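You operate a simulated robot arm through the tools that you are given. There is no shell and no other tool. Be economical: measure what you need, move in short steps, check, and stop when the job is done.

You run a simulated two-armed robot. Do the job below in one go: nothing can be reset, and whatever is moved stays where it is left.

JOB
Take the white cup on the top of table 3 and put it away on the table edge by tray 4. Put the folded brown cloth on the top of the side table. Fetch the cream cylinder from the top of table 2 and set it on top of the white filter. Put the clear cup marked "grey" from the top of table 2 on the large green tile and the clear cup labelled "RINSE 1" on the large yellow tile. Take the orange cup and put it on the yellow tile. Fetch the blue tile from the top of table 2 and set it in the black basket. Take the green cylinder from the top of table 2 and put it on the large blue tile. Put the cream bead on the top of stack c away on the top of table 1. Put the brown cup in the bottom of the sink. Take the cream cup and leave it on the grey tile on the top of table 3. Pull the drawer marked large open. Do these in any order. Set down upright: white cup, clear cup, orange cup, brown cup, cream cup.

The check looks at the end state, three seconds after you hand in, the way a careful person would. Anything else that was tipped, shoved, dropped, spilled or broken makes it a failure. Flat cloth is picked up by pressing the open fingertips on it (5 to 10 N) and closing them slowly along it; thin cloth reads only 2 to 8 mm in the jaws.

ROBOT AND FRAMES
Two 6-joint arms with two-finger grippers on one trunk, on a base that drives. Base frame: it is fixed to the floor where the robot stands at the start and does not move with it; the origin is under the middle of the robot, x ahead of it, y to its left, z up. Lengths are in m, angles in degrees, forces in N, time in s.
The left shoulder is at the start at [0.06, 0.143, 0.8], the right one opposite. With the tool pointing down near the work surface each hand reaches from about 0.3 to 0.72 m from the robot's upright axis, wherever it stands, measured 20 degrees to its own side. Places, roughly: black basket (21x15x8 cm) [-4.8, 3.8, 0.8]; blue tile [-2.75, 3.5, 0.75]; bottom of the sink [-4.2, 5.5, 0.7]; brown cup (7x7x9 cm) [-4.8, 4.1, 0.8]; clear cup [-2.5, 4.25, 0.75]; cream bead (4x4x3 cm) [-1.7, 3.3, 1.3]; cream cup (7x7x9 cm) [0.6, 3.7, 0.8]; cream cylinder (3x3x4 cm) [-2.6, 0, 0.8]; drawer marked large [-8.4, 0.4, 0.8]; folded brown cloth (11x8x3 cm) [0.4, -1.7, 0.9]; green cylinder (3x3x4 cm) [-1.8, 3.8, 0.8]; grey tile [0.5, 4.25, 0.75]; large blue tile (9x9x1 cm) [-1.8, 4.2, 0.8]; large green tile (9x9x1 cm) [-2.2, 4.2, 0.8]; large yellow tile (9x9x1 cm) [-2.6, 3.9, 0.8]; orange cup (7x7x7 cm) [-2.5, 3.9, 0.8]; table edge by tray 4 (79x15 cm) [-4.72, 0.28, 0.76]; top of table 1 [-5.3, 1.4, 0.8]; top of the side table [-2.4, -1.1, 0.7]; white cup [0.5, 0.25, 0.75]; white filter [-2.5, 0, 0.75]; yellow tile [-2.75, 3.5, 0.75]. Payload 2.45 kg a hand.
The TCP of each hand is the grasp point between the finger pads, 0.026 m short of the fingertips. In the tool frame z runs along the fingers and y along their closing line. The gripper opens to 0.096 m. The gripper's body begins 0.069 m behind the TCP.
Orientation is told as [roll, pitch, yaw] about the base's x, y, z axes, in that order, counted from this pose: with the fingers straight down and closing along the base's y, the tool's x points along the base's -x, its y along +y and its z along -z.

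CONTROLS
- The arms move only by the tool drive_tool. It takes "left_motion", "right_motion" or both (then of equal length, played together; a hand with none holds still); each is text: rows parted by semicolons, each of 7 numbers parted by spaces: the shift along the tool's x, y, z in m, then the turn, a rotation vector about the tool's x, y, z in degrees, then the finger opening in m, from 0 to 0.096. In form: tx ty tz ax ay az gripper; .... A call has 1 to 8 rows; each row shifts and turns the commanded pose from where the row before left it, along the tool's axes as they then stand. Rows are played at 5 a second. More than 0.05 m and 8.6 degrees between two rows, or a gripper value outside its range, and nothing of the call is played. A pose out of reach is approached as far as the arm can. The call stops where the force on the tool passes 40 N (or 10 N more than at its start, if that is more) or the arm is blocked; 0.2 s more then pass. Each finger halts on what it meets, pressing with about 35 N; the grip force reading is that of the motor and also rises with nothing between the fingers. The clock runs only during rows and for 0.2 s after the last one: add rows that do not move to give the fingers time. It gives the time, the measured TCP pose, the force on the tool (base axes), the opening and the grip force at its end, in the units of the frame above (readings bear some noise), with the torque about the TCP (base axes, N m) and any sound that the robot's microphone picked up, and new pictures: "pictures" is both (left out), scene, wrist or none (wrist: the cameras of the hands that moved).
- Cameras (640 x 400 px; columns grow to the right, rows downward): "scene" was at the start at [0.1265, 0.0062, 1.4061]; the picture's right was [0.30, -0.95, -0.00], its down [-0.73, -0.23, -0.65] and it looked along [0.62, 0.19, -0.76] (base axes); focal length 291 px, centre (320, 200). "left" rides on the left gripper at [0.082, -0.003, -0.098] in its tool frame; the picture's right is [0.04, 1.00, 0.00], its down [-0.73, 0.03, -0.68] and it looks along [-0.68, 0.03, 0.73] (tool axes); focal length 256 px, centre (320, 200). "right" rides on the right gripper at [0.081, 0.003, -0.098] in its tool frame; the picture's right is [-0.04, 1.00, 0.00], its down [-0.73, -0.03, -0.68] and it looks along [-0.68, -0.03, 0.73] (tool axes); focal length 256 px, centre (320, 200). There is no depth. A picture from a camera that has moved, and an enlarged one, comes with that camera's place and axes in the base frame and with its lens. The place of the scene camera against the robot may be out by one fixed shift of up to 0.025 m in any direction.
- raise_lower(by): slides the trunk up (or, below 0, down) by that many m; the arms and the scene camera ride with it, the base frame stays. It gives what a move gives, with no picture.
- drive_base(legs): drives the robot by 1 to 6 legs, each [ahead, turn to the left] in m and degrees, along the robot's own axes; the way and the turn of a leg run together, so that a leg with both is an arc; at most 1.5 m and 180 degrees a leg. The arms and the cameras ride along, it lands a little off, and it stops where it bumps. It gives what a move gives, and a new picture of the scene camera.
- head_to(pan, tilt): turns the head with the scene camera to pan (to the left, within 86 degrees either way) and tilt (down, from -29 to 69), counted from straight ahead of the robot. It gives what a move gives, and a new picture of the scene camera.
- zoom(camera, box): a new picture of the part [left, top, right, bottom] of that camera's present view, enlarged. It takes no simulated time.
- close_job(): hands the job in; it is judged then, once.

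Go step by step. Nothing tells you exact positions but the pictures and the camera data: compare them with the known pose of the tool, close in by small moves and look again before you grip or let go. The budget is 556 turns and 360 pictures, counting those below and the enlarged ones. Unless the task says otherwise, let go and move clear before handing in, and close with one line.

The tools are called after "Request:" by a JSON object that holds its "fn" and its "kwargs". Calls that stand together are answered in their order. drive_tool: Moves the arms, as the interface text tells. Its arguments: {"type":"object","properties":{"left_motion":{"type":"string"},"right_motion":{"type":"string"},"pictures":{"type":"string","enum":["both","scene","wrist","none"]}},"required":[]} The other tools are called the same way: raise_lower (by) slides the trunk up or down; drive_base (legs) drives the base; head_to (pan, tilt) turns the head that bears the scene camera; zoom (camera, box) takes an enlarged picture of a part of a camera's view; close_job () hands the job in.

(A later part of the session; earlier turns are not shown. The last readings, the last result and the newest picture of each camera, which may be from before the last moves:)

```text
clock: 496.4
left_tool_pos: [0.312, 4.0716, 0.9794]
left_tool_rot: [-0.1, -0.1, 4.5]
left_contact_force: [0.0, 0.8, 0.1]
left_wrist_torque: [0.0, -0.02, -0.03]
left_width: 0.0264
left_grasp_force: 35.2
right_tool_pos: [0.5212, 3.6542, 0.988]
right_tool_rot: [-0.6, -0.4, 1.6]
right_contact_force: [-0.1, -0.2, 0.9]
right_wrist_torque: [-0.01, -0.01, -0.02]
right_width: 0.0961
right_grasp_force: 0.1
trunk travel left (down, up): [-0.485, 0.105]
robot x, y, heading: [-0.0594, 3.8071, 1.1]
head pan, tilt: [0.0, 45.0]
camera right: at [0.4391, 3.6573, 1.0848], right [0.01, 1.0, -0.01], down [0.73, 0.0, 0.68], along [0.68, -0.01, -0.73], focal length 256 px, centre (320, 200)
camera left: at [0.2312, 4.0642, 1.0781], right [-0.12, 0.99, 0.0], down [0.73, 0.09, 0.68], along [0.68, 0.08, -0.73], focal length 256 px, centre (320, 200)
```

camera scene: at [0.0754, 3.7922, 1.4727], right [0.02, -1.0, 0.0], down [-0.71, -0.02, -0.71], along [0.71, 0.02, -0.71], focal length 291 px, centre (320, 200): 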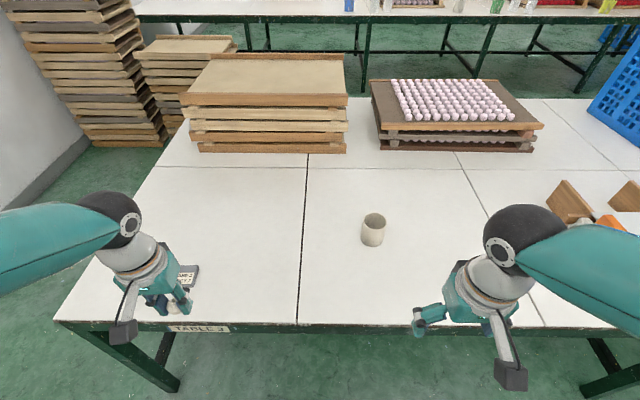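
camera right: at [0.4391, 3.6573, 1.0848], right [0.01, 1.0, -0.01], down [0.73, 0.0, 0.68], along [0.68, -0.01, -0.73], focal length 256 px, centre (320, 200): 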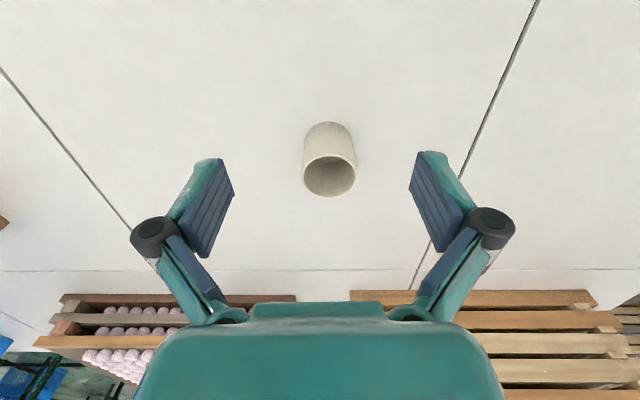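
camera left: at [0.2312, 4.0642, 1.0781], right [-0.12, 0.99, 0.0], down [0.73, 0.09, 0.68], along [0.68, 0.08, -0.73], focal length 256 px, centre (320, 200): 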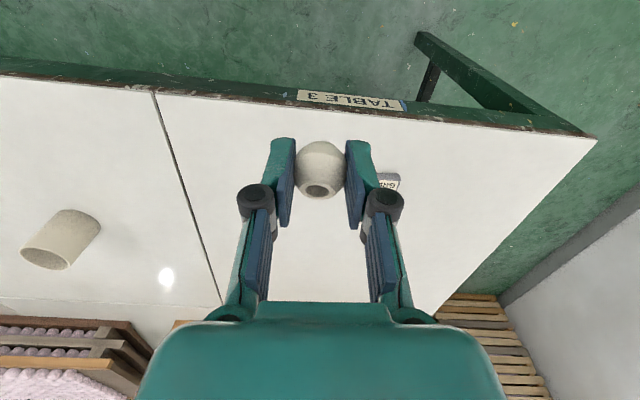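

Cup centre ≈(0.634, 3.665). Roll 3.5 cm closer and go above it.

Request:
{"fn": "drive_base", "kwargs": {"legs": [[0.035, 0]]}}

Request:
{"fn": "drive_tool", "kwargs": {"right_motion": "-0.025 0.003 0.01 0 0 0 0.096; -0.025 0.003 0.025 0 0 0 0.096; -0.025 0.003 0.03 0 0 0 0.096; 0 0 0.03 0 0 0 0.096; 0 0 0 0 0 0 0.096", "left_motion": "0 0 0 0 0 0 0.01; 0 0 0 0 0 0 0.01; 0 0 0 0 0 0 0.01; 0 0 0 0 0 0 0.01; 0 0 0 0 0 0 0.01", "pictures": "wrist"}}

```text
clock: 497.2
left_tool_pos: [0.3478, 4.073, 0.9774]
left_tool_rot: [-0.1, 0.1, 4.4]
left_contact_force: [0.2, -0.5, -1.2]
left_wrist_torque: [0.04, 0.07, -0.02]
left_width: 0.0264
left_grasp_force: 35.1
right_tool_pos: [0.5571, 3.6567, 0.9852]
right_tool_rot: [-0.5, -0.2, 1.6]
right_contact_force: [0.1, 0.1, 0.4]
right_wrist_torque: [-0.02, 0.06, -0.01]
right_width: 0.096
right_grasp_force: 0.1
trunk travel left (down, up): [-0.485, 0.105]
robot x, y, heading: [-0.0246, 3.8039, 1.0]
head pan, tilt: [0.0, 45.0]
camera scene: at [0.1132, 3.7931, 1.4722], right [0.02, -1.0, 0.0], down [-0.71, -0.02, -0.7], along [0.7, 0.02, -0.71], focal length 291 px, centre (320, 200)
```

scene: 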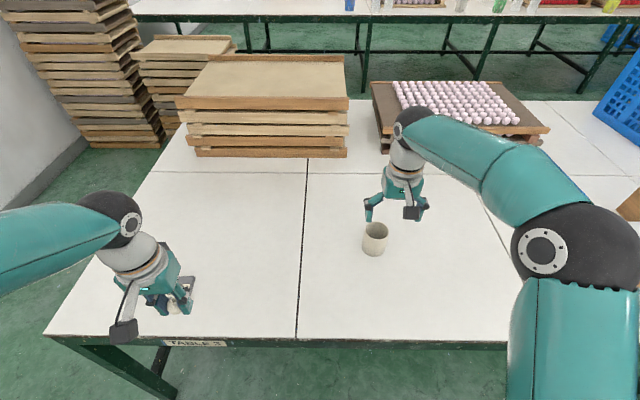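

```text
clock: 498.4
left_tool_pos: [0.3459, 4.0733, 0.9796]
left_tool_rot: [-0.1, -0.1, 4.4]
left_contact_force: [0.2, 1.2, -0.3]
left_wrist_torque: [0.0, 0.03, 0.0]
left_width: 0.0267
left_grasp_force: 35.4
right_tool_pos: [0.6313, 3.6673, 0.8929]
right_tool_rot: [-0.5, -0.3, 1.5]
right_contact_force: [-0.4, 0.6, -0.1]
right_wrist_torque: [0.0, 0.0, 0.0]
right_width: 0.0964
right_grasp_force: 0.0
trunk travel left (down, up): [-0.485, 0.105]
robot x, y, heading: [-0.0263, 3.8089, 1.1]
head pan, tilt: [0.0, 45.0]
camera right: at [0.5512, 3.6685, 0.9904], right [0.01, 1.0, -0.01], down [0.73, 0.0, 0.68], along [0.68, -0.01, -0.73], focal length 256 px, centre (320, 200)
camera left: at [0.2661, 4.0651, 1.0781], right [-0.12, 0.99, 0.0], down [0.73, 0.09, 0.68], along [0.68, 0.08, -0.73], focal length 256 px, centre (320, 200)
```

right: 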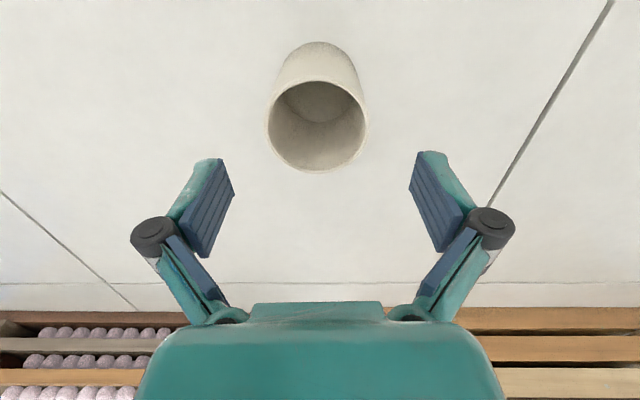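
left: 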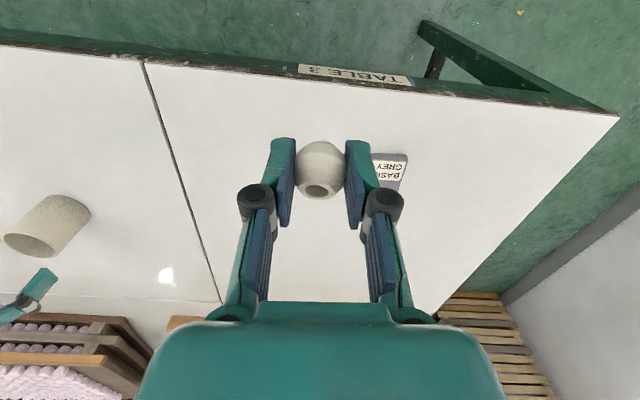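

Request:
{"fn": "drive_tool", "kwargs": {"right_motion": "0.004 -0.002 0.03 0 0 0 0.096; 0 0 0.03 0 0 0 0.096; 0 0 0.03 0 0 0 0.096; 0 0 0.004 0 0 0 0.085; 0 0 0 0 0 0 0.072; 0 0 0 0 0 0 0.06; 0 0 0 0 0 0 0.045; 0 0 0 0 0 0 0.03", "left_motion": "0 0 0 0 0 0 0.01; 0 0 0 0 0 0 0.01; 0 0 0 0 0 0 0.01; 0 0 0 0 0 0 0.01; 0 0 0 0 0 0 0.01; 0 0 0 0 0 0 0.01; 0 0 0 0 0 0 0.01; 0 0 0 0 0 0 0.01", "pictures": "wrist"}}

```text
clock: 500.2
left_tool_pos: [0.3444, 4.0731, 0.9804]
left_tool_rot: [0.0, -0.2, 4.4]
left_contact_force: [0.5, -0.4, 0.5]
left_wrist_torque: [0.03, -0.03, 0.04]
left_width: 0.0262
left_grasp_force: 35.1
right_tool_pos: [0.6239, 3.6622, 0.801]
right_tool_rot: [-0.4, -0.5, 1.6]
right_contact_force: [0.9, -0.2, 8.0]
right_wrist_torque: [0.11, -0.01, 0.02]
right_width: 0.0679
right_grasp_force: 34.9
trunk travel left (down, up): [-0.485, 0.105]
robot x, y, heading: [-0.0245, 3.8086, 1.2]
head pan, tilt: [0.0, 45.0]
camera right: at [0.5427, 3.6645, 0.8978], right [0.01, 1.0, -0.01], down [0.73, 0.0, 0.69], along [0.69, -0.01, -0.73], focal length 256 px, centre (320, 200)
camera left: at [0.2653, 4.0652, 1.0784], right [-0.12, 0.99, 0.0], down [0.73, 0.09, 0.68], along [0.68, 0.08, -0.73], focal length 256 px, centre (320, 200)
```

right: 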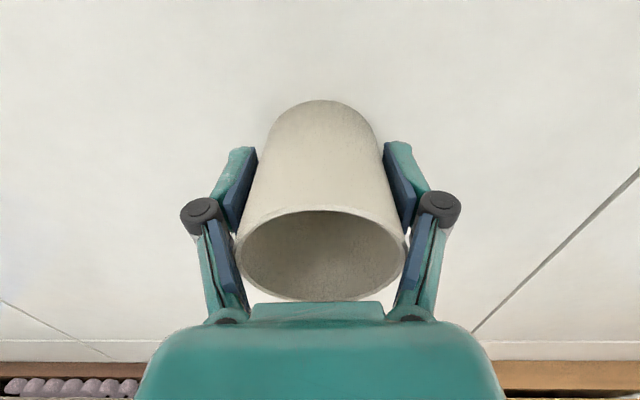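
left: 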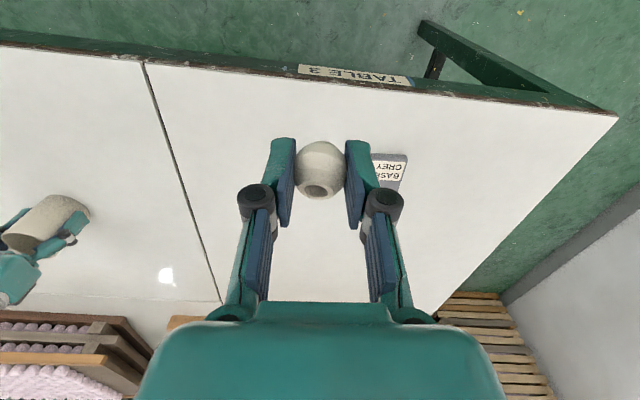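

Gripped. Lift, draw back, then pivot the base left toward the grey tile.

Request:
{"fn": "drive_tool", "kwargs": {"right_motion": "0 0 -0.01 0 0 0 0.03; 0 0 -0.03 0 0 0 0.03; 0 0 -0.04 0 0 0 0.03; 0 0 -0.04 0 0 0 0.03; 0.01 0 -0.04 0 0 0 0.03; 0.035 0.005 -0.02 0 0 0 0.03; 0.045 0.005 0 0 0 0 0.03; 0.045 0.005 0 0 0 0 0.03", "left_motion": "0 0 0 0 0 0 0.01; 0 0 0 0 0 0 0.01; 0 0 0 0 0 0 0.01; 0 0 0 0 0 0 0.01; 0 0 0 0 0 0 0.01; 0.02 0 0 0 0 0 0.01; 0.02 0 0 0 0 0 0.01; 0 0 0 0 0 0 0.01", "pictures": "none"}}

Request:
{"fn": "drive_base", "kwargs": {"legs": [[0, 52]]}}

Request:
{"fn": "zoom", "kwargs": {"camera": "right", "box": [0, 0, 640, 400]}}

```text
clock: 502.0
left_tool_pos: [0.3056, 4.0714, 0.9787]
left_tool_rot: [-0.1, -0.2, 4.4]
left_contact_force: [-0.9, -1.4, 0.8]
left_wrist_torque: [-0.01, -0.01, 0.01]
left_width: 0.0266
left_grasp_force: 35.2
right_tool_pos: [0.4917, 3.6754, 0.9814]
right_tool_rot: [-0.5, -0.4, 1.6]
right_contact_force: [-0.9, 0.8, -0.7]
right_wrist_torque: [0.05, -0.04, 0.0]
right_width: 0.0671
right_grasp_force: 34.8
trunk travel left (down, up): [-0.485, 0.105]
robot x, y, heading: [-0.0206, 3.8101, 0.9]
head pan, tilt: [0.0, 45.0]
```

```text
clock: 505.0
left_tool_pos: [-0.0208, 4.2325, 0.9786]
left_tool_rot: [-0.1, -0.2, 55.2]
left_contact_force: [-0.3, 0.2, 0.3]
left_wrist_torque: [0.01, 0.03, 0.02]
left_width: 0.0269
left_grasp_force: 35.3
right_tool_pos: [0.4032, 4.1256, 0.9802]
right_tool_rot: [-0.6, -0.3, 52.4]
right_contact_force: [0.1, 0.6, -0.7]
right_wrist_torque: [-0.01, -0.02, 0.01]
right_width: 0.0671
right_grasp_force: 34.9
trunk travel left (down, up): [-0.485, 0.105]
robot x, y, heading: [-0.0005, 3.7861, 51.7]
head pan, tilt: [0.0, 45.0]
camera scene: at [0.083, 3.8818, 1.4726], right [0.79, -0.62, 0.0], down [-0.44, -0.56, -0.71], along [0.44, 0.56, -0.71], focal length 291 px, centre (320, 200)
```

scene: 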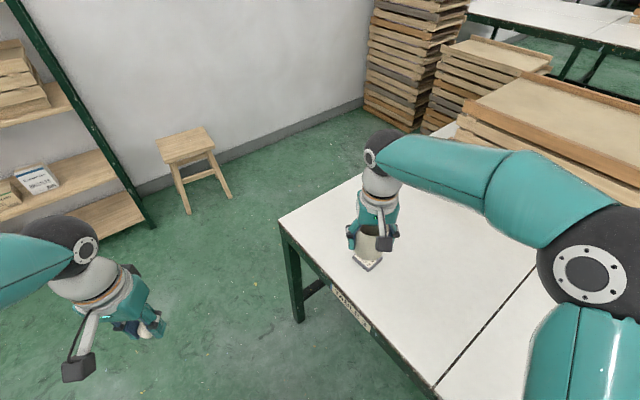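

```text
1.00 times, centred on (320, 200) of right (not enlarged: the box is as wide or as high as the picture)
camera zoom: at [0.352, 4.063, 1.0781], right [-0.77, 0.64, -0.01], down [0.46, 0.56, 0.68], along [0.44, 0.52, -0.73], focal length 256 px, centre (320, 200)
```

zoom: 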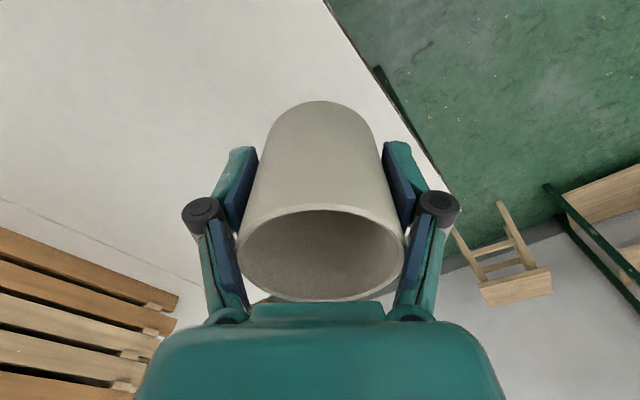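

Request:
{"fn": "drive_tool", "kwargs": {"right_motion": "-0.035 0 0 0 0 0 0.03; -0.035 0 0 0 0 0 0.03; -0.035 0 0 0 0 0 0.03; -0.025 0 0 0 0 0 0.03; 0 0 0 0 0 0 0.03", "left_motion": "0 0 0 0 0 0 0.01; 0 0 0 0 0 0 0.01; 0 0 0 0 0 0 0.01; 0 0 0 0 0 0 0.01; 0 0 0 0 0 0 0.01", "pictures": "wrist"}}

```text
clock: 506.2
left_tool_pos: [-0.0195, 4.2306, 0.9798]
left_tool_rot: [-0.2, -0.1, 55.3]
left_contact_force: [0.3, 0.0, -0.9]
left_wrist_torque: [0.0, -0.01, 0.02]
left_width: 0.0269
left_grasp_force: 34.7
right_tool_pos: [0.4856, 4.226, 0.9801]
right_tool_rot: [-0.5, -0.3, 52.5]
right_contact_force: [-0.4, -0.1, -1.0]
right_wrist_torque: [0.0, -0.01, -0.04]
right_width: 0.0667
right_grasp_force: 34.6
trunk travel left (down, up): [-0.485, 0.105]
robot x, y, heading: [0.0024, 3.7853, 51.9]
head pan, tilt: [0.0, 45.0]
camera right: at [0.4325, 4.1637, 1.0784], right [-0.77, 0.64, -0.01], down [0.46, 0.57, 0.68], along [0.44, 0.52, -0.73], focal length 256 px, centre (320, 200)
camera left: at [-0.0636, 4.163, 1.0781], right [-0.84, 0.54, 0.0], down [0.39, 0.62, 0.68], along [0.37, 0.57, -0.73], focal length 256 px, centre (320, 200)
```

right: 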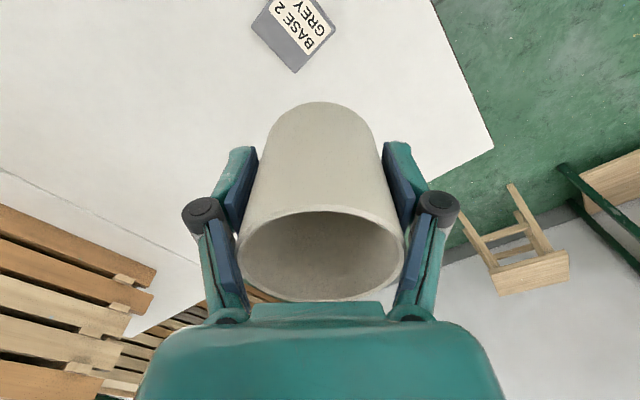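
left: 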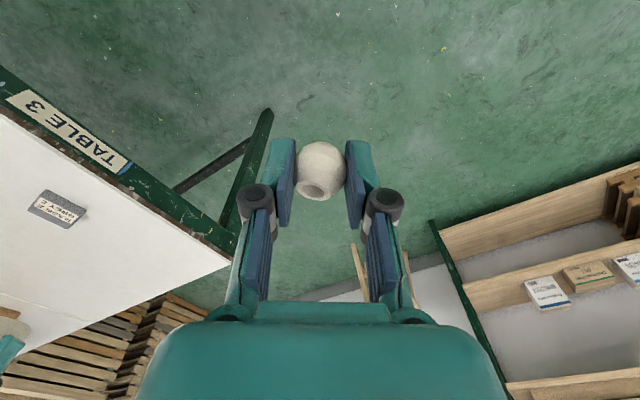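

Grey tile centre ≈(0.487, 4.180). Position over it and lower.

Request:
{"fn": "drive_tool", "kwargs": {"right_motion": "0.018 -0.0145 0 0 0 0 0.03; 0.0175 -0.0145 0 0 0 0 0.03; 0 0 0.04 0 0 0 0.03; 0 0 0.04 0 0 0 0.03; 0 0 0.04 0 0 0 0.03; 0 0 0.025 0 0 0 0.03; 0 0 0 0 0 0 0.03", "left_motion": "0 0 0 0 0 0 0.01; 0 0 0 0 0 0 0.01; 0 0 0 0 0 0 0.01; 0 0 0 0 0 0 0.01; 0 0 0 0 0 0 0.01; 0 0 0 0 0 0 0.01; 0 0 0 0 0 0 0.01", "pictures": "wrist"}}

```text
clock: 507.8
left_tool_pos: [-0.0195, 4.2329, 0.979]
left_tool_rot: [-0.1, -0.2, 55.2]
left_contact_force: [-0.2, 0.1, 0.2]
left_wrist_torque: [0.0, 0.0, 0.01]
left_width: 0.0278
left_grasp_force: 34.4
right_tool_pos: [0.487, 4.1829, 0.8372]
right_tool_rot: [-0.5, -0.3, 52.4]
right_contact_force: [-0.6, -0.9, -0.6]
right_wrist_torque: [0.03, 0.01, -0.01]
right_width: 0.0671
right_grasp_force: 34.7
trunk travel left (down, up): [-0.485, 0.105]
robot x, y, heading: [0.0023, 3.7832, 52.1]
head pan, tilt: [0.0, 45.0]
camera right: at [0.4346, 4.1209, 0.9346], right [-0.77, 0.64, -0.01], down [0.46, 0.56, 0.68], along [0.44, 0.52, -0.73], focal length 256 px, centre (320, 200)
camera left: at [-0.0636, 4.1636, 1.0779], right [-0.84, 0.54, 0.0], down [0.39, 0.62, 0.68], along [0.37, 0.57, -0.73], focal length 256 px, centre (320, 200)
```

right: 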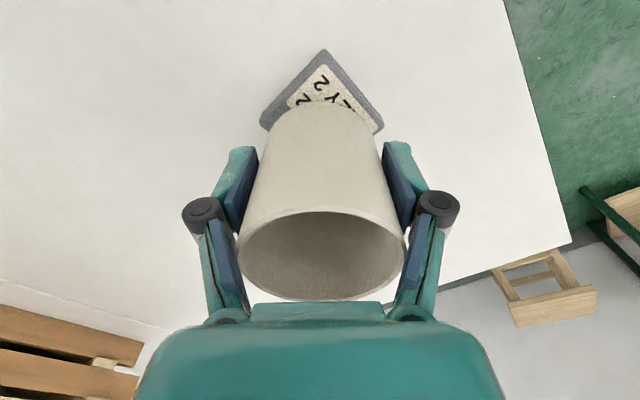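
left: 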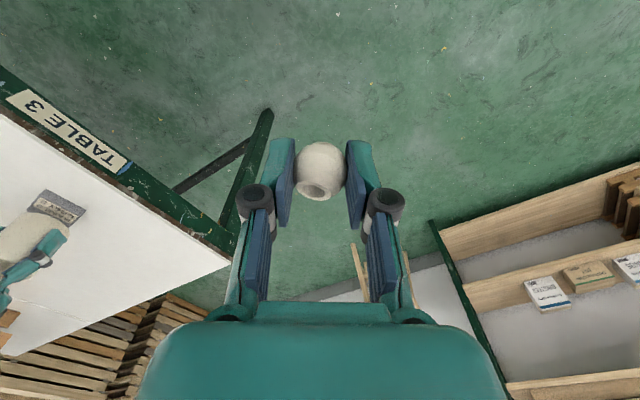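

Centred. Lower to contact.

Request:
{"fn": "drive_tool", "kwargs": {"right_motion": "-0.003 0 0.01 0 0 0 0.03; 0 0 0.008 0 0 0 0.03; 0 0 0 0 0 0 0.03", "left_motion": "0 0 0 0 0 0 0.01; 0 0 0 0 0 0 0.01; 0 0 0 0 0 0 0.01", "pictures": "none"}}

```text
clock: 508.6
left_tool_pos: [-0.0196, 4.2319, 0.9793]
left_tool_rot: [-0.1, -0.1, 55.2]
left_contact_force: [-0.1, 0.2, -0.7]
left_wrist_torque: [-0.01, 0.0, -0.01]
left_width: 0.0279
left_grasp_force: 35.6
right_tool_pos: [0.4876, 4.1867, 0.8196]
right_tool_rot: [-0.5, -0.4, 52.5]
right_contact_force: [-0.1, -0.1, 0.1]
right_wrist_torque: [-0.02, -0.03, 0.0]
right_width: 0.0668
right_grasp_force: 34.9
trunk travel left (down, up): [-0.485, 0.105]
robot x, y, heading: [0.0062, 3.7854, 51.8]
head pan, tilt: [0.0, 45.0]
```

Request:
{"fn": "drive_tool", "kwargs": {"right_motion": "0 0 0.005 0 0 0 0.03; 0 0 0 0 0 0 0.03", "left_motion": "0 0 0 0 0 0 0.01; 0 0 0 0 0 0 0.01", "pictures": "none"}}

```text
clock: 509.2
left_tool_pos: [-0.0212, 4.2309, 0.9806]
left_tool_rot: [-0.1, -0.2, 55.3]
left_contact_force: [0.0, -0.5, 0.5]
left_wrist_torque: [0.01, -0.02, -0.01]
left_width: 0.0276
left_grasp_force: 35.5
right_tool_pos: [0.4866, 4.187, 0.8172]
right_tool_rot: [-0.5, -0.7, 52.4]
right_contact_force: [-1.1, -0.4, 20.3]
right_wrist_torque: [0.07, 0.49, 0.0]
right_width: 0.0669
right_grasp_force: 35.0
trunk travel left (down, up): [-0.485, 0.105]
robot x, y, heading: [0.0032, 3.788, 52.0]
head pan, tilt: [0.0, 45.0]
```

Request:
{"fn": "drive_tool", "kwargs": {"right_motion": "0 0 -0.002 0 0 0 0.055; 0 0 0 0 0 0 0.067; 0 0 0 0 0 0 0.073; 0 0 0 0 0 0 0.082; 0 0 0 0 0 0 0.092; 0 0 -0.02 0 0 0 0.092; 0 0 -0.04 0 0 0 0.092; 0 0 -0.045 0 0 0 0.092", "left_motion": "0 0 0 0 0 0 0.01; 0 0 0 0 0 0 0.01; 0 0 0 0 0 0 0.01; 0 0 0 0 0 0 0.01; 0 0 0 0 0 0 0.01; 0 0 0 0 0 0 0.01; 0 0 0 0 0 0 0.01; 0 0 0 0 0 0 0.01", "pictures": "wrist"}}

```text
clock: 511.0
left_tool_pos: [-0.0213, 4.2303, 0.9791]
left_tool_rot: [-0.2, -0.1, 55.2]
left_contact_force: [-0.9, -0.2, -0.2]
left_wrist_torque: [0.03, 0.01, 0.01]
left_width: 0.0277
left_grasp_force: 35.6
right_tool_pos: [0.4871, 4.1824, 0.9193]
right_tool_rot: [-0.4, -0.3, 52.7]
right_contact_force: [-0.3, 0.1, 0.4]
right_wrist_torque: [-0.01, 0.02, 0.03]
right_width: 0.0919
right_grasp_force: 0.1
trunk travel left (down, up): [-0.485, 0.105]
robot x, y, heading: [-0.0015, 3.7868, 51.8]
head pan, tilt: [0.0, 45.0]
camera right: at [0.4348, 4.1208, 1.0172], right [-0.77, 0.64, -0.01], down [0.46, 0.56, 0.68], along [0.44, 0.52, -0.73], focal length 256 px, centre (320, 200)
camera left: at [-0.0639, 4.1633, 1.078], right [-0.84, 0.54, 0.0], down [0.39, 0.62, 0.68], along [0.37, 0.57, -0.73], focal length 256 px, centre (320, 200)
```

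right: 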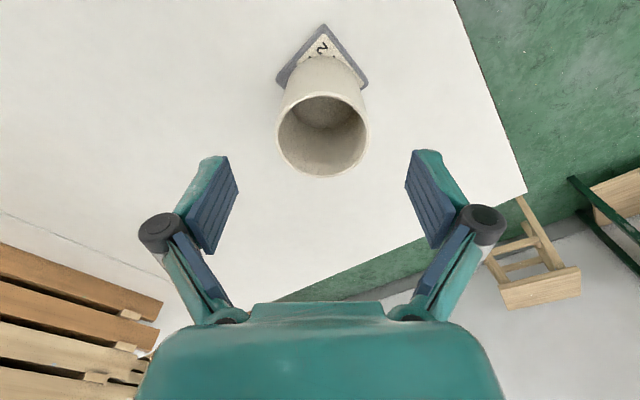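
left: 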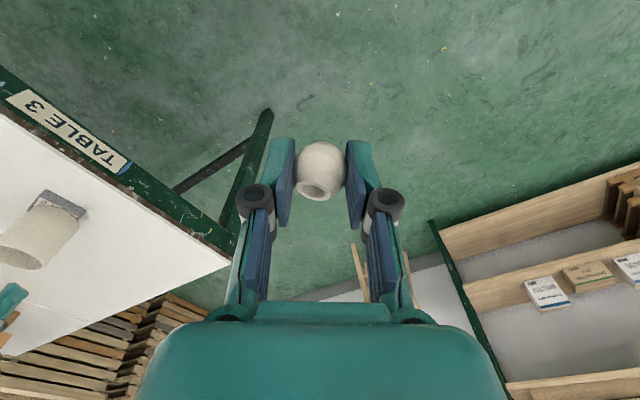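

Cream cup stands on the grey tile. Retract and head back west along table 2's north end.

Request:
{"fn": "drive_tool", "kwargs": {"right_motion": "0 0 -0.045 0 0 0 0.092; 0 0 -0.03 0 0 0 0.092; 0.045 0 0 0 0 0 0.092; 0.045 0 0 0 0 0 0.092; 0.045 0 0 0 0 0 0.092; 0.045 0 0 0 0 0 0.092; 0 0 0 0 0 0 0.092", "left_motion": "0 0 0 0 0 0 0.01; 0 0 0 0 0 0 0.01; 0 0 0 0 0 0 0.01; 0 0 0 0 0 0 0.01; 0 0 0 0 0 0 0.01; 0 0 0 0 0 0 0.01; 0 0 0 0 0 0 0.01", "pictures": "none"}}

Request:
{"fn": "drive_base", "kwargs": {"legs": [[-0.35, 0], [0, 64]]}}

Request:
{"fn": "drive_base", "kwargs": {"legs": [[1.5, 0], [0, 62]]}}

```text
clock: 512.6
left_tool_pos: [-0.0199, 4.2338, 0.9801]
left_tool_rot: [-0.1, -0.1, 55.3]
left_contact_force: [0.4, 0.1, 0.1]
left_wrist_torque: [-0.02, 0.0, 0.02]
left_width: 0.0275
left_grasp_force: 34.7
right_tool_pos: [0.3762, 4.0425, 0.9937]
right_tool_rot: [-0.5, -0.3, 52.5]
right_contact_force: [0.0, 0.7, 0.4]
right_wrist_torque: [-0.03, -0.01, -0.04]
right_width: 0.0919
right_grasp_force: 0.1
trunk travel left (down, up): [-0.485, 0.105]
robot x, y, heading: [0.0018, 3.7833, 52.0]
head pan, tilt: [0.0, 45.0]
```

```text
clock: 517.7
left_tool_pos: [-0.6073, 3.7167, 0.9797]
left_tool_rot: [-0.2, -0.1, 114.1]
left_contact_force: [0.4, 0.0, 0.1]
left_wrist_torque: [0.05, 0.01, 0.02]
left_width: 0.0276
left_grasp_force: 35.3
right_tool_pos: [-0.2419, 3.9594, 0.9941]
right_tool_rot: [-0.7, -0.4, 111.4]
right_contact_force: [-0.7, 0.0, -0.2]
right_wrist_torque: [-0.01, -0.05, 0.02]
right_width: 0.0923
right_grasp_force: 0.0
trunk travel left (down, up): [-0.485, 0.105]
robot x, y, heading: [-0.174, 3.5216, 110.5]
head pan, tilt: [0.0, 45.0]
stopped in leg 2: the robot was blocked; the commanded pose is now the measured one
camera scene: at [-0.238, 3.6344, 1.4726], right [0.94, 0.35, 0.0], down [0.25, -0.66, -0.71], along [-0.25, 0.66, -0.71], focal length 291 px, centre (320, 200)
```

scene: 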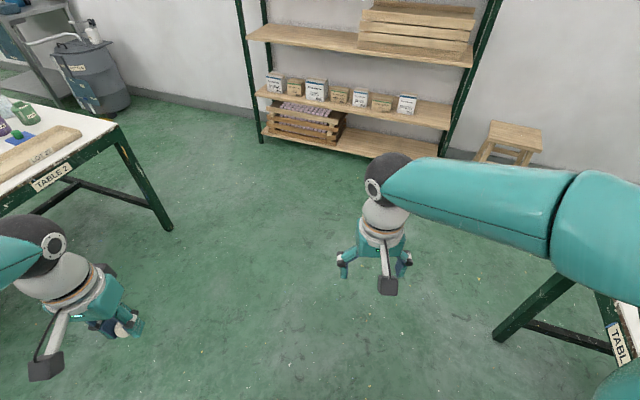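

```text
clock: 528.2
left_tool_pos: [-1.0727, 4.6326, 0.9808]
left_tool_rot: [-0.3, -0.1, 174.2]
left_contact_force: [-0.9, 0.2, -0.6]
left_wrist_torque: [0.0, -0.03, -0.01]
left_width: 0.0275
left_grasp_force: 35.3
right_tool_pos: [-1.1, 5.0698, 0.9952]
right_tool_rot: [-0.6, -0.3, 171.3]
right_contact_force: [-0.3, -0.6, 0.0]
right_wrist_torque: [0.05, 0.0, 0.02]
right_width: 0.0923
right_grasp_force: 0.0
trunk travel left (down, up): [-0.485, 0.105]
robot x, y, heading: [-0.6797, 4.9425, 170.5]
head pan, tilt: [0.0, 45.0]
stopped in leg 2: the robot was blocked; the commanded pose is now the measured one
camera scene: at [-0.8281, 4.9467, 1.4726], right [0.16, 0.99, 0.0], down [0.7, -0.11, -0.71], along [-0.7, 0.12, -0.71], focal length 291 px, centre (320, 200)
```

scene: 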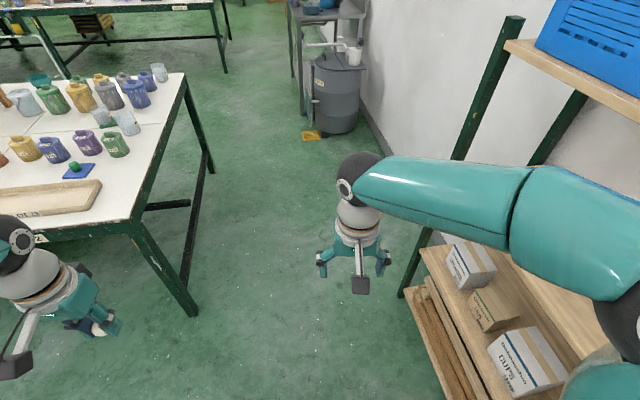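

The shelf is close on the right; steer slightly left while passing.

Request:
{"fn": "drive_base", "kwargs": {"legs": [[0, 18], [0.7, 0], [0, -8], [1.2, 0]]}}

```text
clock: 539.7
left_tool_pos: [-2.9056, 4.4466, 0.9809]
left_tool_rot: [-0.2, -0.2, -176.5]
left_contact_force: [-0.7, 0.2, -0.2]
left_wrist_torque: [-0.04, -0.01, -0.04]
left_width: 0.0276
left_grasp_force: 35.3
right_tool_pos: [-3.0035, 4.8763, 0.9947]
right_tool_rot: [-0.6, -0.3, -179.1]
right_contact_force: [0.1, -0.4, -0.1]
right_wrist_torque: [-0.01, 0.02, 0.05]
right_width: 0.0921
right_grasp_force: 0.1
trunk travel left (down, up): [-0.485, 0.105]
robot x, y, heading: [-2.5655, 4.8148, -180.0]
head pan, tilt: [0.0, 45.0]
camera scene: at [-2.7181, 4.799, 1.4726], right [0.0, 1.0, 0.0], down [0.71, 0.0, -0.71], along [-0.71, 0.0, -0.71], focal length 291 px, centre (320, 200)
```

scene: 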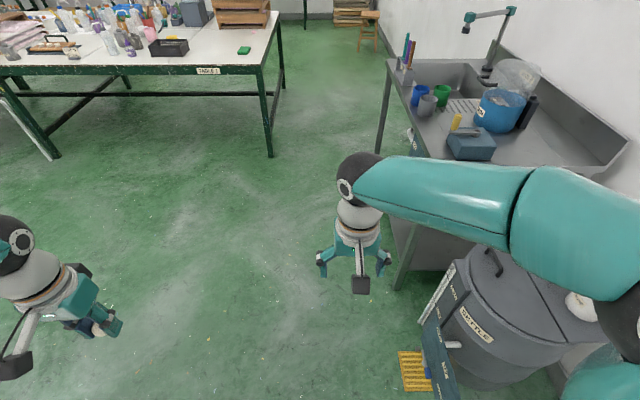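

Request:
{"fn": "drive_base", "kwargs": {"legs": [[0.75, 0], [0, 65]]}}

Request:
{"fn": "drive_base", "kwargs": {"legs": [[0, 45], [0.34, 0], [0, 20]]}}

Request:
{"fn": "drive_base", "kwargs": {"legs": [[0, 50]]}}

```text
clock: 547.2
left_tool_pos: [-3.104, 4.3461, 0.982]
left_tool_rot: [-0.3, -0.1, -110.1]
left_contact_force: [-0.8, -0.5, -0.9]
left_wrist_torque: [0.01, 0.06, -0.01]
left_width: 0.0279
left_grasp_force: 35.0
right_tool_pos: [-3.5353, 4.4271, 0.9966]
right_tool_rot: [-0.6, -0.3, -112.9]
right_contact_force: [-0.3, 0.1, -0.2]
right_wrist_torque: [0.04, 0.03, -0.01]
right_width: 0.092
right_grasp_force: 0.0
trunk travel left (down, up): [-0.485, 0.105]
robot x, y, heading: [-3.3476, 4.8188, -114.0]
head pan, tilt: [0.0, 45.0]
stopped in leg 2: the robot was blocked; the commanded pose is now the measured one
camera scene: at [-3.4069, 4.6712, 1.4726], right [-0.91, 0.4, 0.0], down [0.28, 0.65, -0.71], along [-0.29, -0.65, -0.71], focal length 291 px, centre (320, 200)
```

scene: 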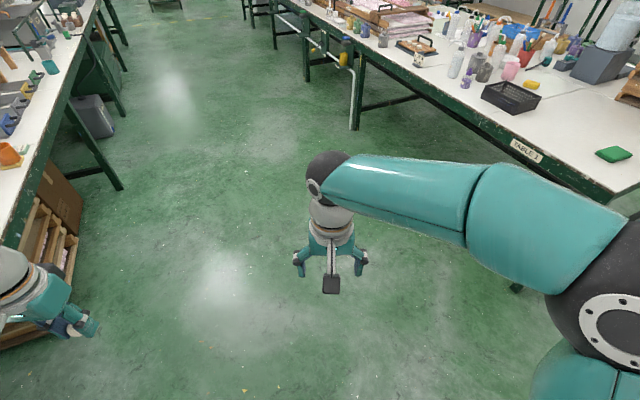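

```text
clock: 553.0
left_tool_pos: [-2.6942, 4.4943, 0.9843]
left_tool_rot: [-0.1, -0.1, -45.9]
left_contact_force: [0.1, -0.1, -0.9]
left_wrist_torque: [-0.01, 0.02, -0.01]
left_width: 0.0279
left_grasp_force: 34.9
right_tool_pos: [-2.9563, 4.1392, 0.9971]
right_tool_rot: [-0.5, -0.4, -48.7]
right_contact_force: [-0.1, 0.0, 0.7]
right_wrist_torque: [0.04, 0.01, 0.02]
right_width: 0.092
right_grasp_force: 0.0
trunk travel left (down, up): [-0.485, 0.105]
robot x, y, heading: [-3.2409, 4.4733, -49.6]
head pan, tilt: [0.0, 45.0]
camera scene: at [-3.1567, 4.3453, 1.4726], right [-0.76, -0.65, 0.0], down [-0.46, 0.54, -0.71], along [0.46, -0.54, -0.71], focal length 291 px, centre (320, 200)
```

scene: 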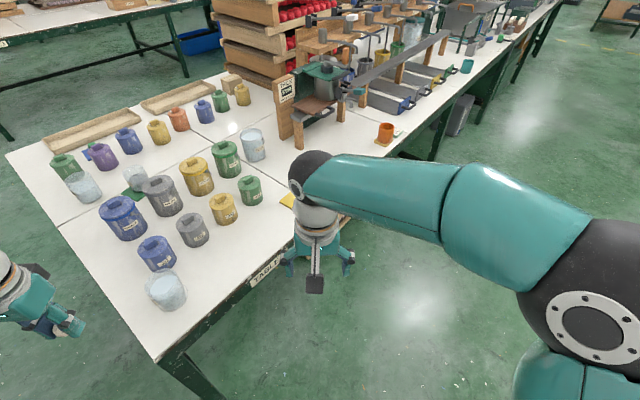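

```text
clock: 555.9
left_tool_pos: [-2.9041, 4.9034, 0.9828]
left_tool_rot: [-0.3, -0.1, 3.8]
left_contact_force: [0.8, 0.5, -0.4]
left_wrist_torque: [0.02, -0.02, -0.01]
left_width: 0.0279
left_grasp_force: 34.5
right_tool_pos: [-2.8042, 4.4751, 0.9974]
right_tool_rot: [-0.5, -0.3, 0.9]
right_contact_force: [0.6, 0.6, 0.8]
right_wrist_torque: [0.0, 0.0, -0.01]
right_width: 0.0919
right_grasp_force: 0.2
trunk travel left (down, up): [-0.485, 0.105]
robot x, y, heading: [-3.2437, 4.4389, -0.6]
head pan, tilt: [0.0, 45.0]
camera scene: at [-3.1053, 4.4198, 1.4726], right [-0.01, -1.0, 0.0], down [-0.71, 0.01, -0.71], along [0.71, -0.01, -0.71], focal length 291 px, centre (320, 200)
```

scene: 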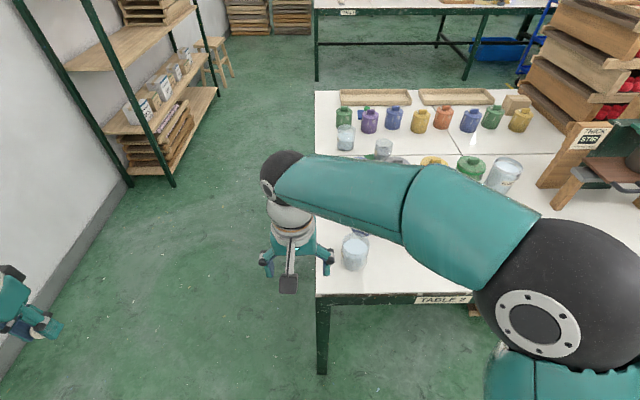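

Request:
{"fn": "drive_tool", "kwargs": {"right_motion": "-0.021 -0.0365 0 0 0 0 0.096; -0.021 -0.0365 0 0 0 0 0.096; -0.021 -0.0365 0 0 0 0 0.096; -0.021 -0.0365 0 0 0 0 0.096; 0 0 0.02 0 0 0 0.096; 0 0 0 0 0 0 0.096", "left_motion": "0 0 0 0 0 0 0.01; 0 0 0 0 0 0 0.01; 0 0 0 0 0 0 0.01; 0 0 0 0 0 0 0.01; 0 0 0 0 0 0 0.01; 0 0 0 0 0 0 0.01", "pictures": "wrist"}}

```text
clock: 557.3
left_tool_pos: [-2.9047, 4.9033, 0.9837]
left_tool_rot: [-0.2, -0.2, 3.8]
left_contact_force: [0.2, -0.2, 0.1]
left_wrist_torque: [0.0, 0.04, 0.02]
left_width: 0.0281
left_grasp_force: 35.5
right_tool_pos: [-2.7182, 4.3298, 0.9792]
right_tool_rot: [-0.5, -0.4, 0.9]
right_contact_force: [0.3, 0.2, 0.4]
right_wrist_torque: [0.01, 0.02, -0.01]
right_width: 0.096
right_grasp_force: 0.0
trunk travel left (down, up): [-0.485, 0.105]
robot x, y, heading: [-3.2403, 4.4351, -0.4]
head pan, tilt: [0.0, 45.0]
camera right: at [-2.8001, 4.3338, 1.0766], right [0.02, 1.0, -0.01], down [0.73, -0.01, 0.68], along [0.68, -0.02, -0.73], focal length 256 px, centre (320, 200)
camera left: at [-2.9859, 4.8951, 1.0821], right [-0.11, 0.99, 0.0], down [0.73, 0.08, 0.68], along [0.68, 0.07, -0.73], focal length 256 px, centre (320, 200)
```

right: 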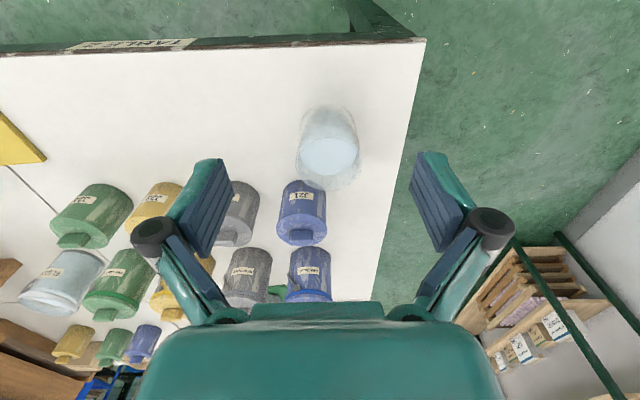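
left: 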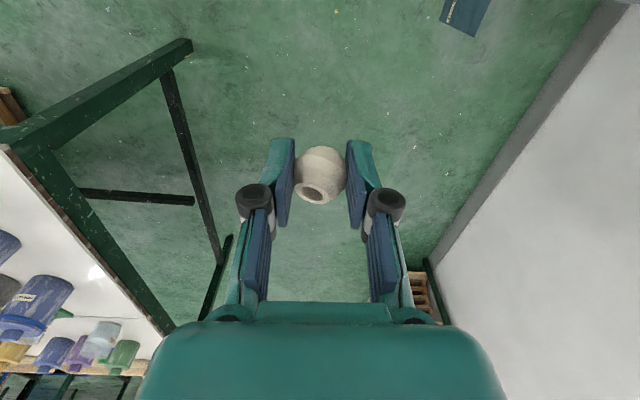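

RINSE 1 cup centre ≈(-2.632, 4.337). Go above.

Request:
{"fn": "drive_tool", "kwargs": {"right_motion": "-0.03 0.002 0 0 0 0 0.096; -0.03 0.002 0.02 0 0 0 0.096; -0.026 0.002 0.03 0 0 0 0.096; 0 0 0.025 0 0 0 0.096; 0 0 0 0 0 0 0.096", "left_motion": "0 0 0 0 0 0 0.01; 0 0 0 0 0 0 0.01; 0 0 0 0 0 0 0.01; 0 0 0 0 0 0 0.01; 0 0 0 0 0 0 0.01", "pictures": "wrist"}}

```text
clock: 558.5
left_tool_pos: [-2.9039, 4.9025, 0.9839]
left_tool_rot: [-0.3, -0.2, 3.7]
left_contact_force: [0.1, -0.4, 0.4]
left_wrist_torque: [-0.01, -0.02, 0.0]
left_width: 0.0279
left_grasp_force: 34.6
right_tool_pos: [-2.633, 4.3364, 0.9049]
right_tool_rot: [-0.6, -0.4, 1.0]
right_contact_force: [-0.9, 0.2, 0.3]
right_wrist_torque: [0.01, -0.03, -0.01]
right_width: 0.0961
right_grasp_force: 0.0
trunk travel left (down, up): [-0.485, 0.105]
robot x, y, heading: [-3.2415, 4.4362, -0.1]
head pan, tilt: [0.0, 45.0]
camera right: at [-2.7143, 4.339, 1.002], right [0.02, 1.0, -0.01], down [0.73, -0.01, 0.68], along [0.68, -0.02, -0.73], focal length 256 px, centre (320, 200)
camera left: at [-2.9856, 4.8951, 1.082], right [-0.11, 0.99, 0.0], down [0.73, 0.08, 0.68], along [0.68, 0.07, -0.73], focal length 256 px, centre (320, 200)
```

right: 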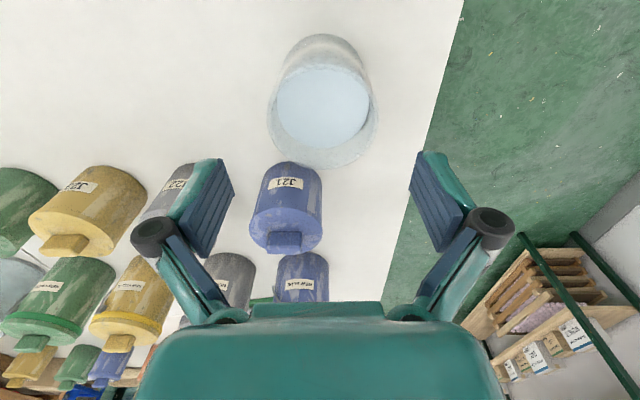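
left: 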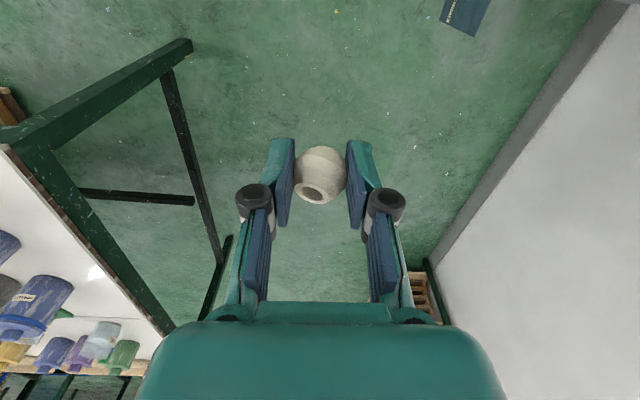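

Request:
{"fn": "drive_tool", "kwargs": {"right_motion": "0.004 0 0.03 0 0 0 0.096; 0.002 0.001 0.03 0 0 0 0.096; 0 0 0.025 0 0 0 0.096; 0 0 0.02 0 0 0 0.096; 0 0 0 0 0 0 0.096", "left_motion": "0 0 0 0 0 0 0.01; 0 0 0 0 0 0 0.01; 0 0 0 0 0 0 0.01; 0 0 0 0 0 0 0.01; 0 0 0 0 0 0 0.01", "pictures": "wrist"}}

```text
clock: 559.7
left_tool_pos: [-2.9058, 4.9023, 0.9837]
left_tool_rot: [-0.2, -0.2, 3.9]
left_contact_force: [0.2, 0.1, 0.5]
left_wrist_torque: [-0.01, -0.03, -0.02]
left_width: 0.0279
left_grasp_force: 35.4
right_tool_pos: [-2.6372, 4.3375, 0.7969]
right_tool_rot: [-0.4, -0.4, 0.9]
right_contact_force: [-0.4, -0.4, -0.5]
right_wrist_torque: [0.01, 0.04, 0.01]
right_width: 0.096
right_grasp_force: 0.0
trunk travel left (down, up): [-0.485, 0.105]
robot x, y, heading: [-3.2389, 4.4331, -0.3]
head pan, tilt: [0.0, 45.0]
camera right: at [-2.7186, 4.3393, 0.8956], right [0.02, 1.0, -0.01], down [0.73, -0.01, 0.68], along [0.68, -0.02, -0.73], focal length 256 px, centre (320, 200)
camera left: at [-2.9859, 4.8951, 1.0821], right [-0.11, 0.99, 0.0], down [0.73, 0.08, 0.68], along [0.68, 0.07, -0.73], focal length 256 px, centre (320, 200)
```

right: 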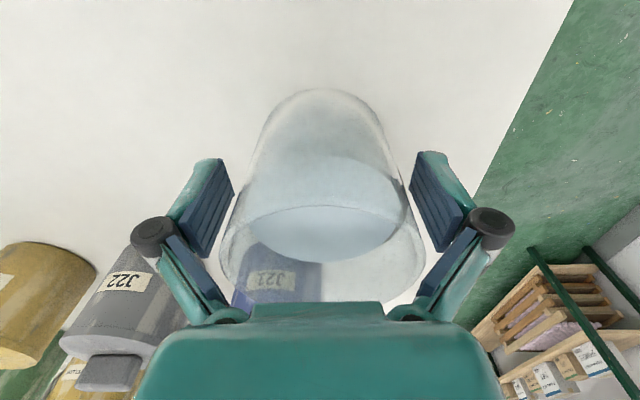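
left: 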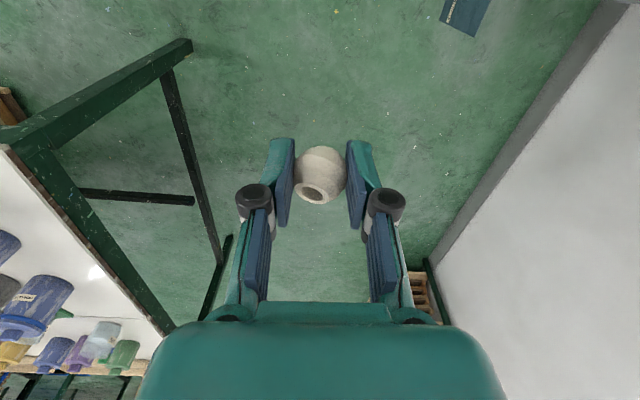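

Request:
{"fn": "drive_tool", "kwargs": {"right_motion": "0 0.001 -0.003 0 0 0 0.09; 0 0 0 0 0 0 0.083; 0 0 0 0 0 0 0.076; 0 0 0 0 0 0 0.07; 0 0 0 0 0 0 0.06; 0 0 0 0 0 0 0.045; 0 0 0 0 0 0 0.03; 0 0 0 0 0 0 0.03", "left_motion": "0 0 0 0 0 0 0.01; 0 0 0 0 0 0 0.01; 0 0 0 0 0 0 0.01; 0 0 0 0 0 0 0.01; 0 0 0 0 0 0 0.01; 0 0 0 0 0 0 0.01; 0 0 0 0 0 0 0.01; 0 0 0 0 0 0 0.01", "pictures": "wrist"}}

```text
clock: 561.5
left_tool_pos: [-2.9069, 4.9027, 0.9851]
left_tool_rot: [-0.2, -0.3, 3.8]
left_contact_force: [0.6, -0.4, 0.4]
left_wrist_torque: [0.0, -0.02, 0.0]
left_width: 0.0277
left_grasp_force: 35.2
right_tool_pos: [-2.6385, 4.3387, 0.8042]
right_tool_rot: [-0.3, -0.8, 0.9]
right_contact_force: [4.4, -4.4, 23.7]
right_wrist_torque: [-0.1, 0.36, 0.07]
right_width: 0.0746
right_grasp_force: 35.0
trunk travel left (down, up): [-0.485, 0.105]
robot x, y, heading: [-3.2399, 4.436, -0.6]
head pan, tilt: [0.0, 45.0]
camera right: at [-2.7194, 4.3414, 0.9014], right [0.02, 1.0, -0.01], down [0.73, -0.01, 0.69], along [0.69, -0.02, -0.73], focal length 256 px, centre (320, 200)
camera left: at [-2.9871, 4.895, 1.0826], right [-0.11, 0.99, 0.0], down [0.73, 0.08, 0.68], along [0.68, 0.07, -0.73], focal length 256 px, centre (320, 200)
```

right: 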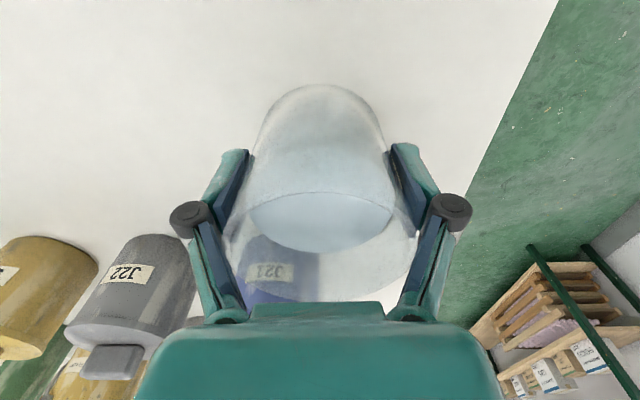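
left: 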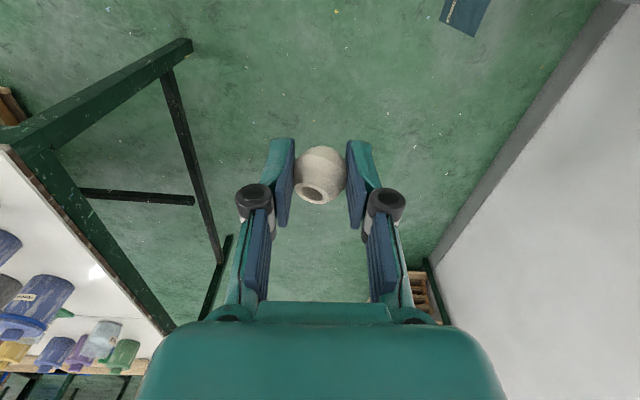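

Gripped (0.0746). Lift smoothly.

Request:
{"fn": "drive_tool", "kwargs": {"right_motion": "0 0 -0.005 0 0 0 0.03; 0 0 -0.015 0 0 0 0.03; 0 0 -0.02 0 0 0 0.03; 0 0 -0.025 0 0 0 0.03; 0 0 -0.025 0 0 0 0.03; 0 0 -0.025 0 0 0 0.03; 0.02 0 -0.015 0 0 0 0.03; 0.02 0 -0.01 0 0 0 0.03", "left_motion": "0 0 0 0 0 0 0.01; 0 0 0 0 0 0 0.01; 0 0 0 0 0 0 0.01; 0 0 0 0 0 0 0.01; 0 0 0 0 0 0 0.01; 0 0 0 0 0 0 0.01; 0 0 0 0 0 0 0.01; 0 0 0 0 0 0 0.01", "pictures": "wrist"}}

```text
clock: 563.3
left_tool_pos: [-2.9055, 4.9029, 0.9842]
left_tool_rot: [-0.2, -0.2, 3.9]
left_contact_force: [0.2, -0.7, -0.7]
left_wrist_torque: [0.03, -0.03, -0.04]
left_width: 0.0279
left_grasp_force: 34.9
right_tool_pos: [-2.6781, 4.3397, 0.943]
right_tool_rot: [-0.5, -0.3, 1.1]
right_contact_force: [-0.4, -0.8, -2.6]
right_wrist_torque: [-0.03, 0.04, -0.03]
right_width: 0.0729
right_grasp_force: 35.5
trunk travel left (down, up): [-0.485, 0.105]
robot x, y, heading: [-3.2415, 4.4355, -0.5]
head pan, tilt: [0.0, 45.0]
camera right: at [-2.759, 4.3434, 1.0405], right [0.02, 1.0, -0.01], down [0.73, -0.01, 0.68], along [0.68, -0.02, -0.73], focal length 256 px, centre (320, 200)
camera left: at [-2.986, 4.895, 1.0821], right [-0.11, 0.99, 0.0], down [0.73, 0.08, 0.68], along [0.68, 0.07, -0.73], focal length 256 px, centre (320, 200)
```

right: 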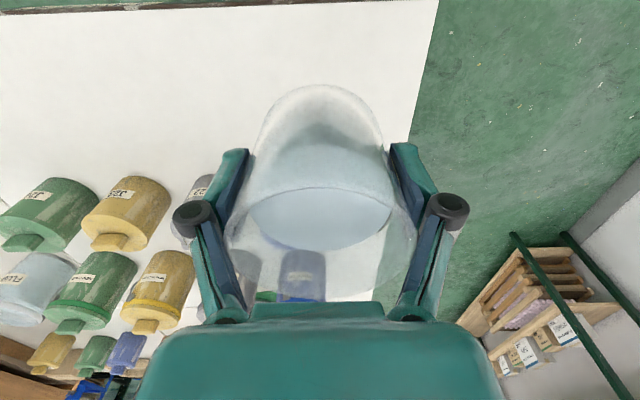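
left: 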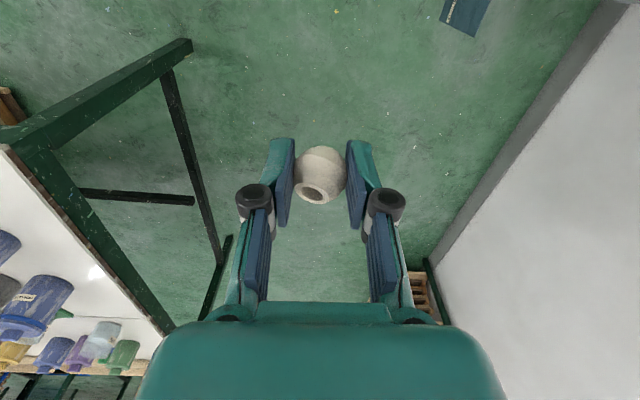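

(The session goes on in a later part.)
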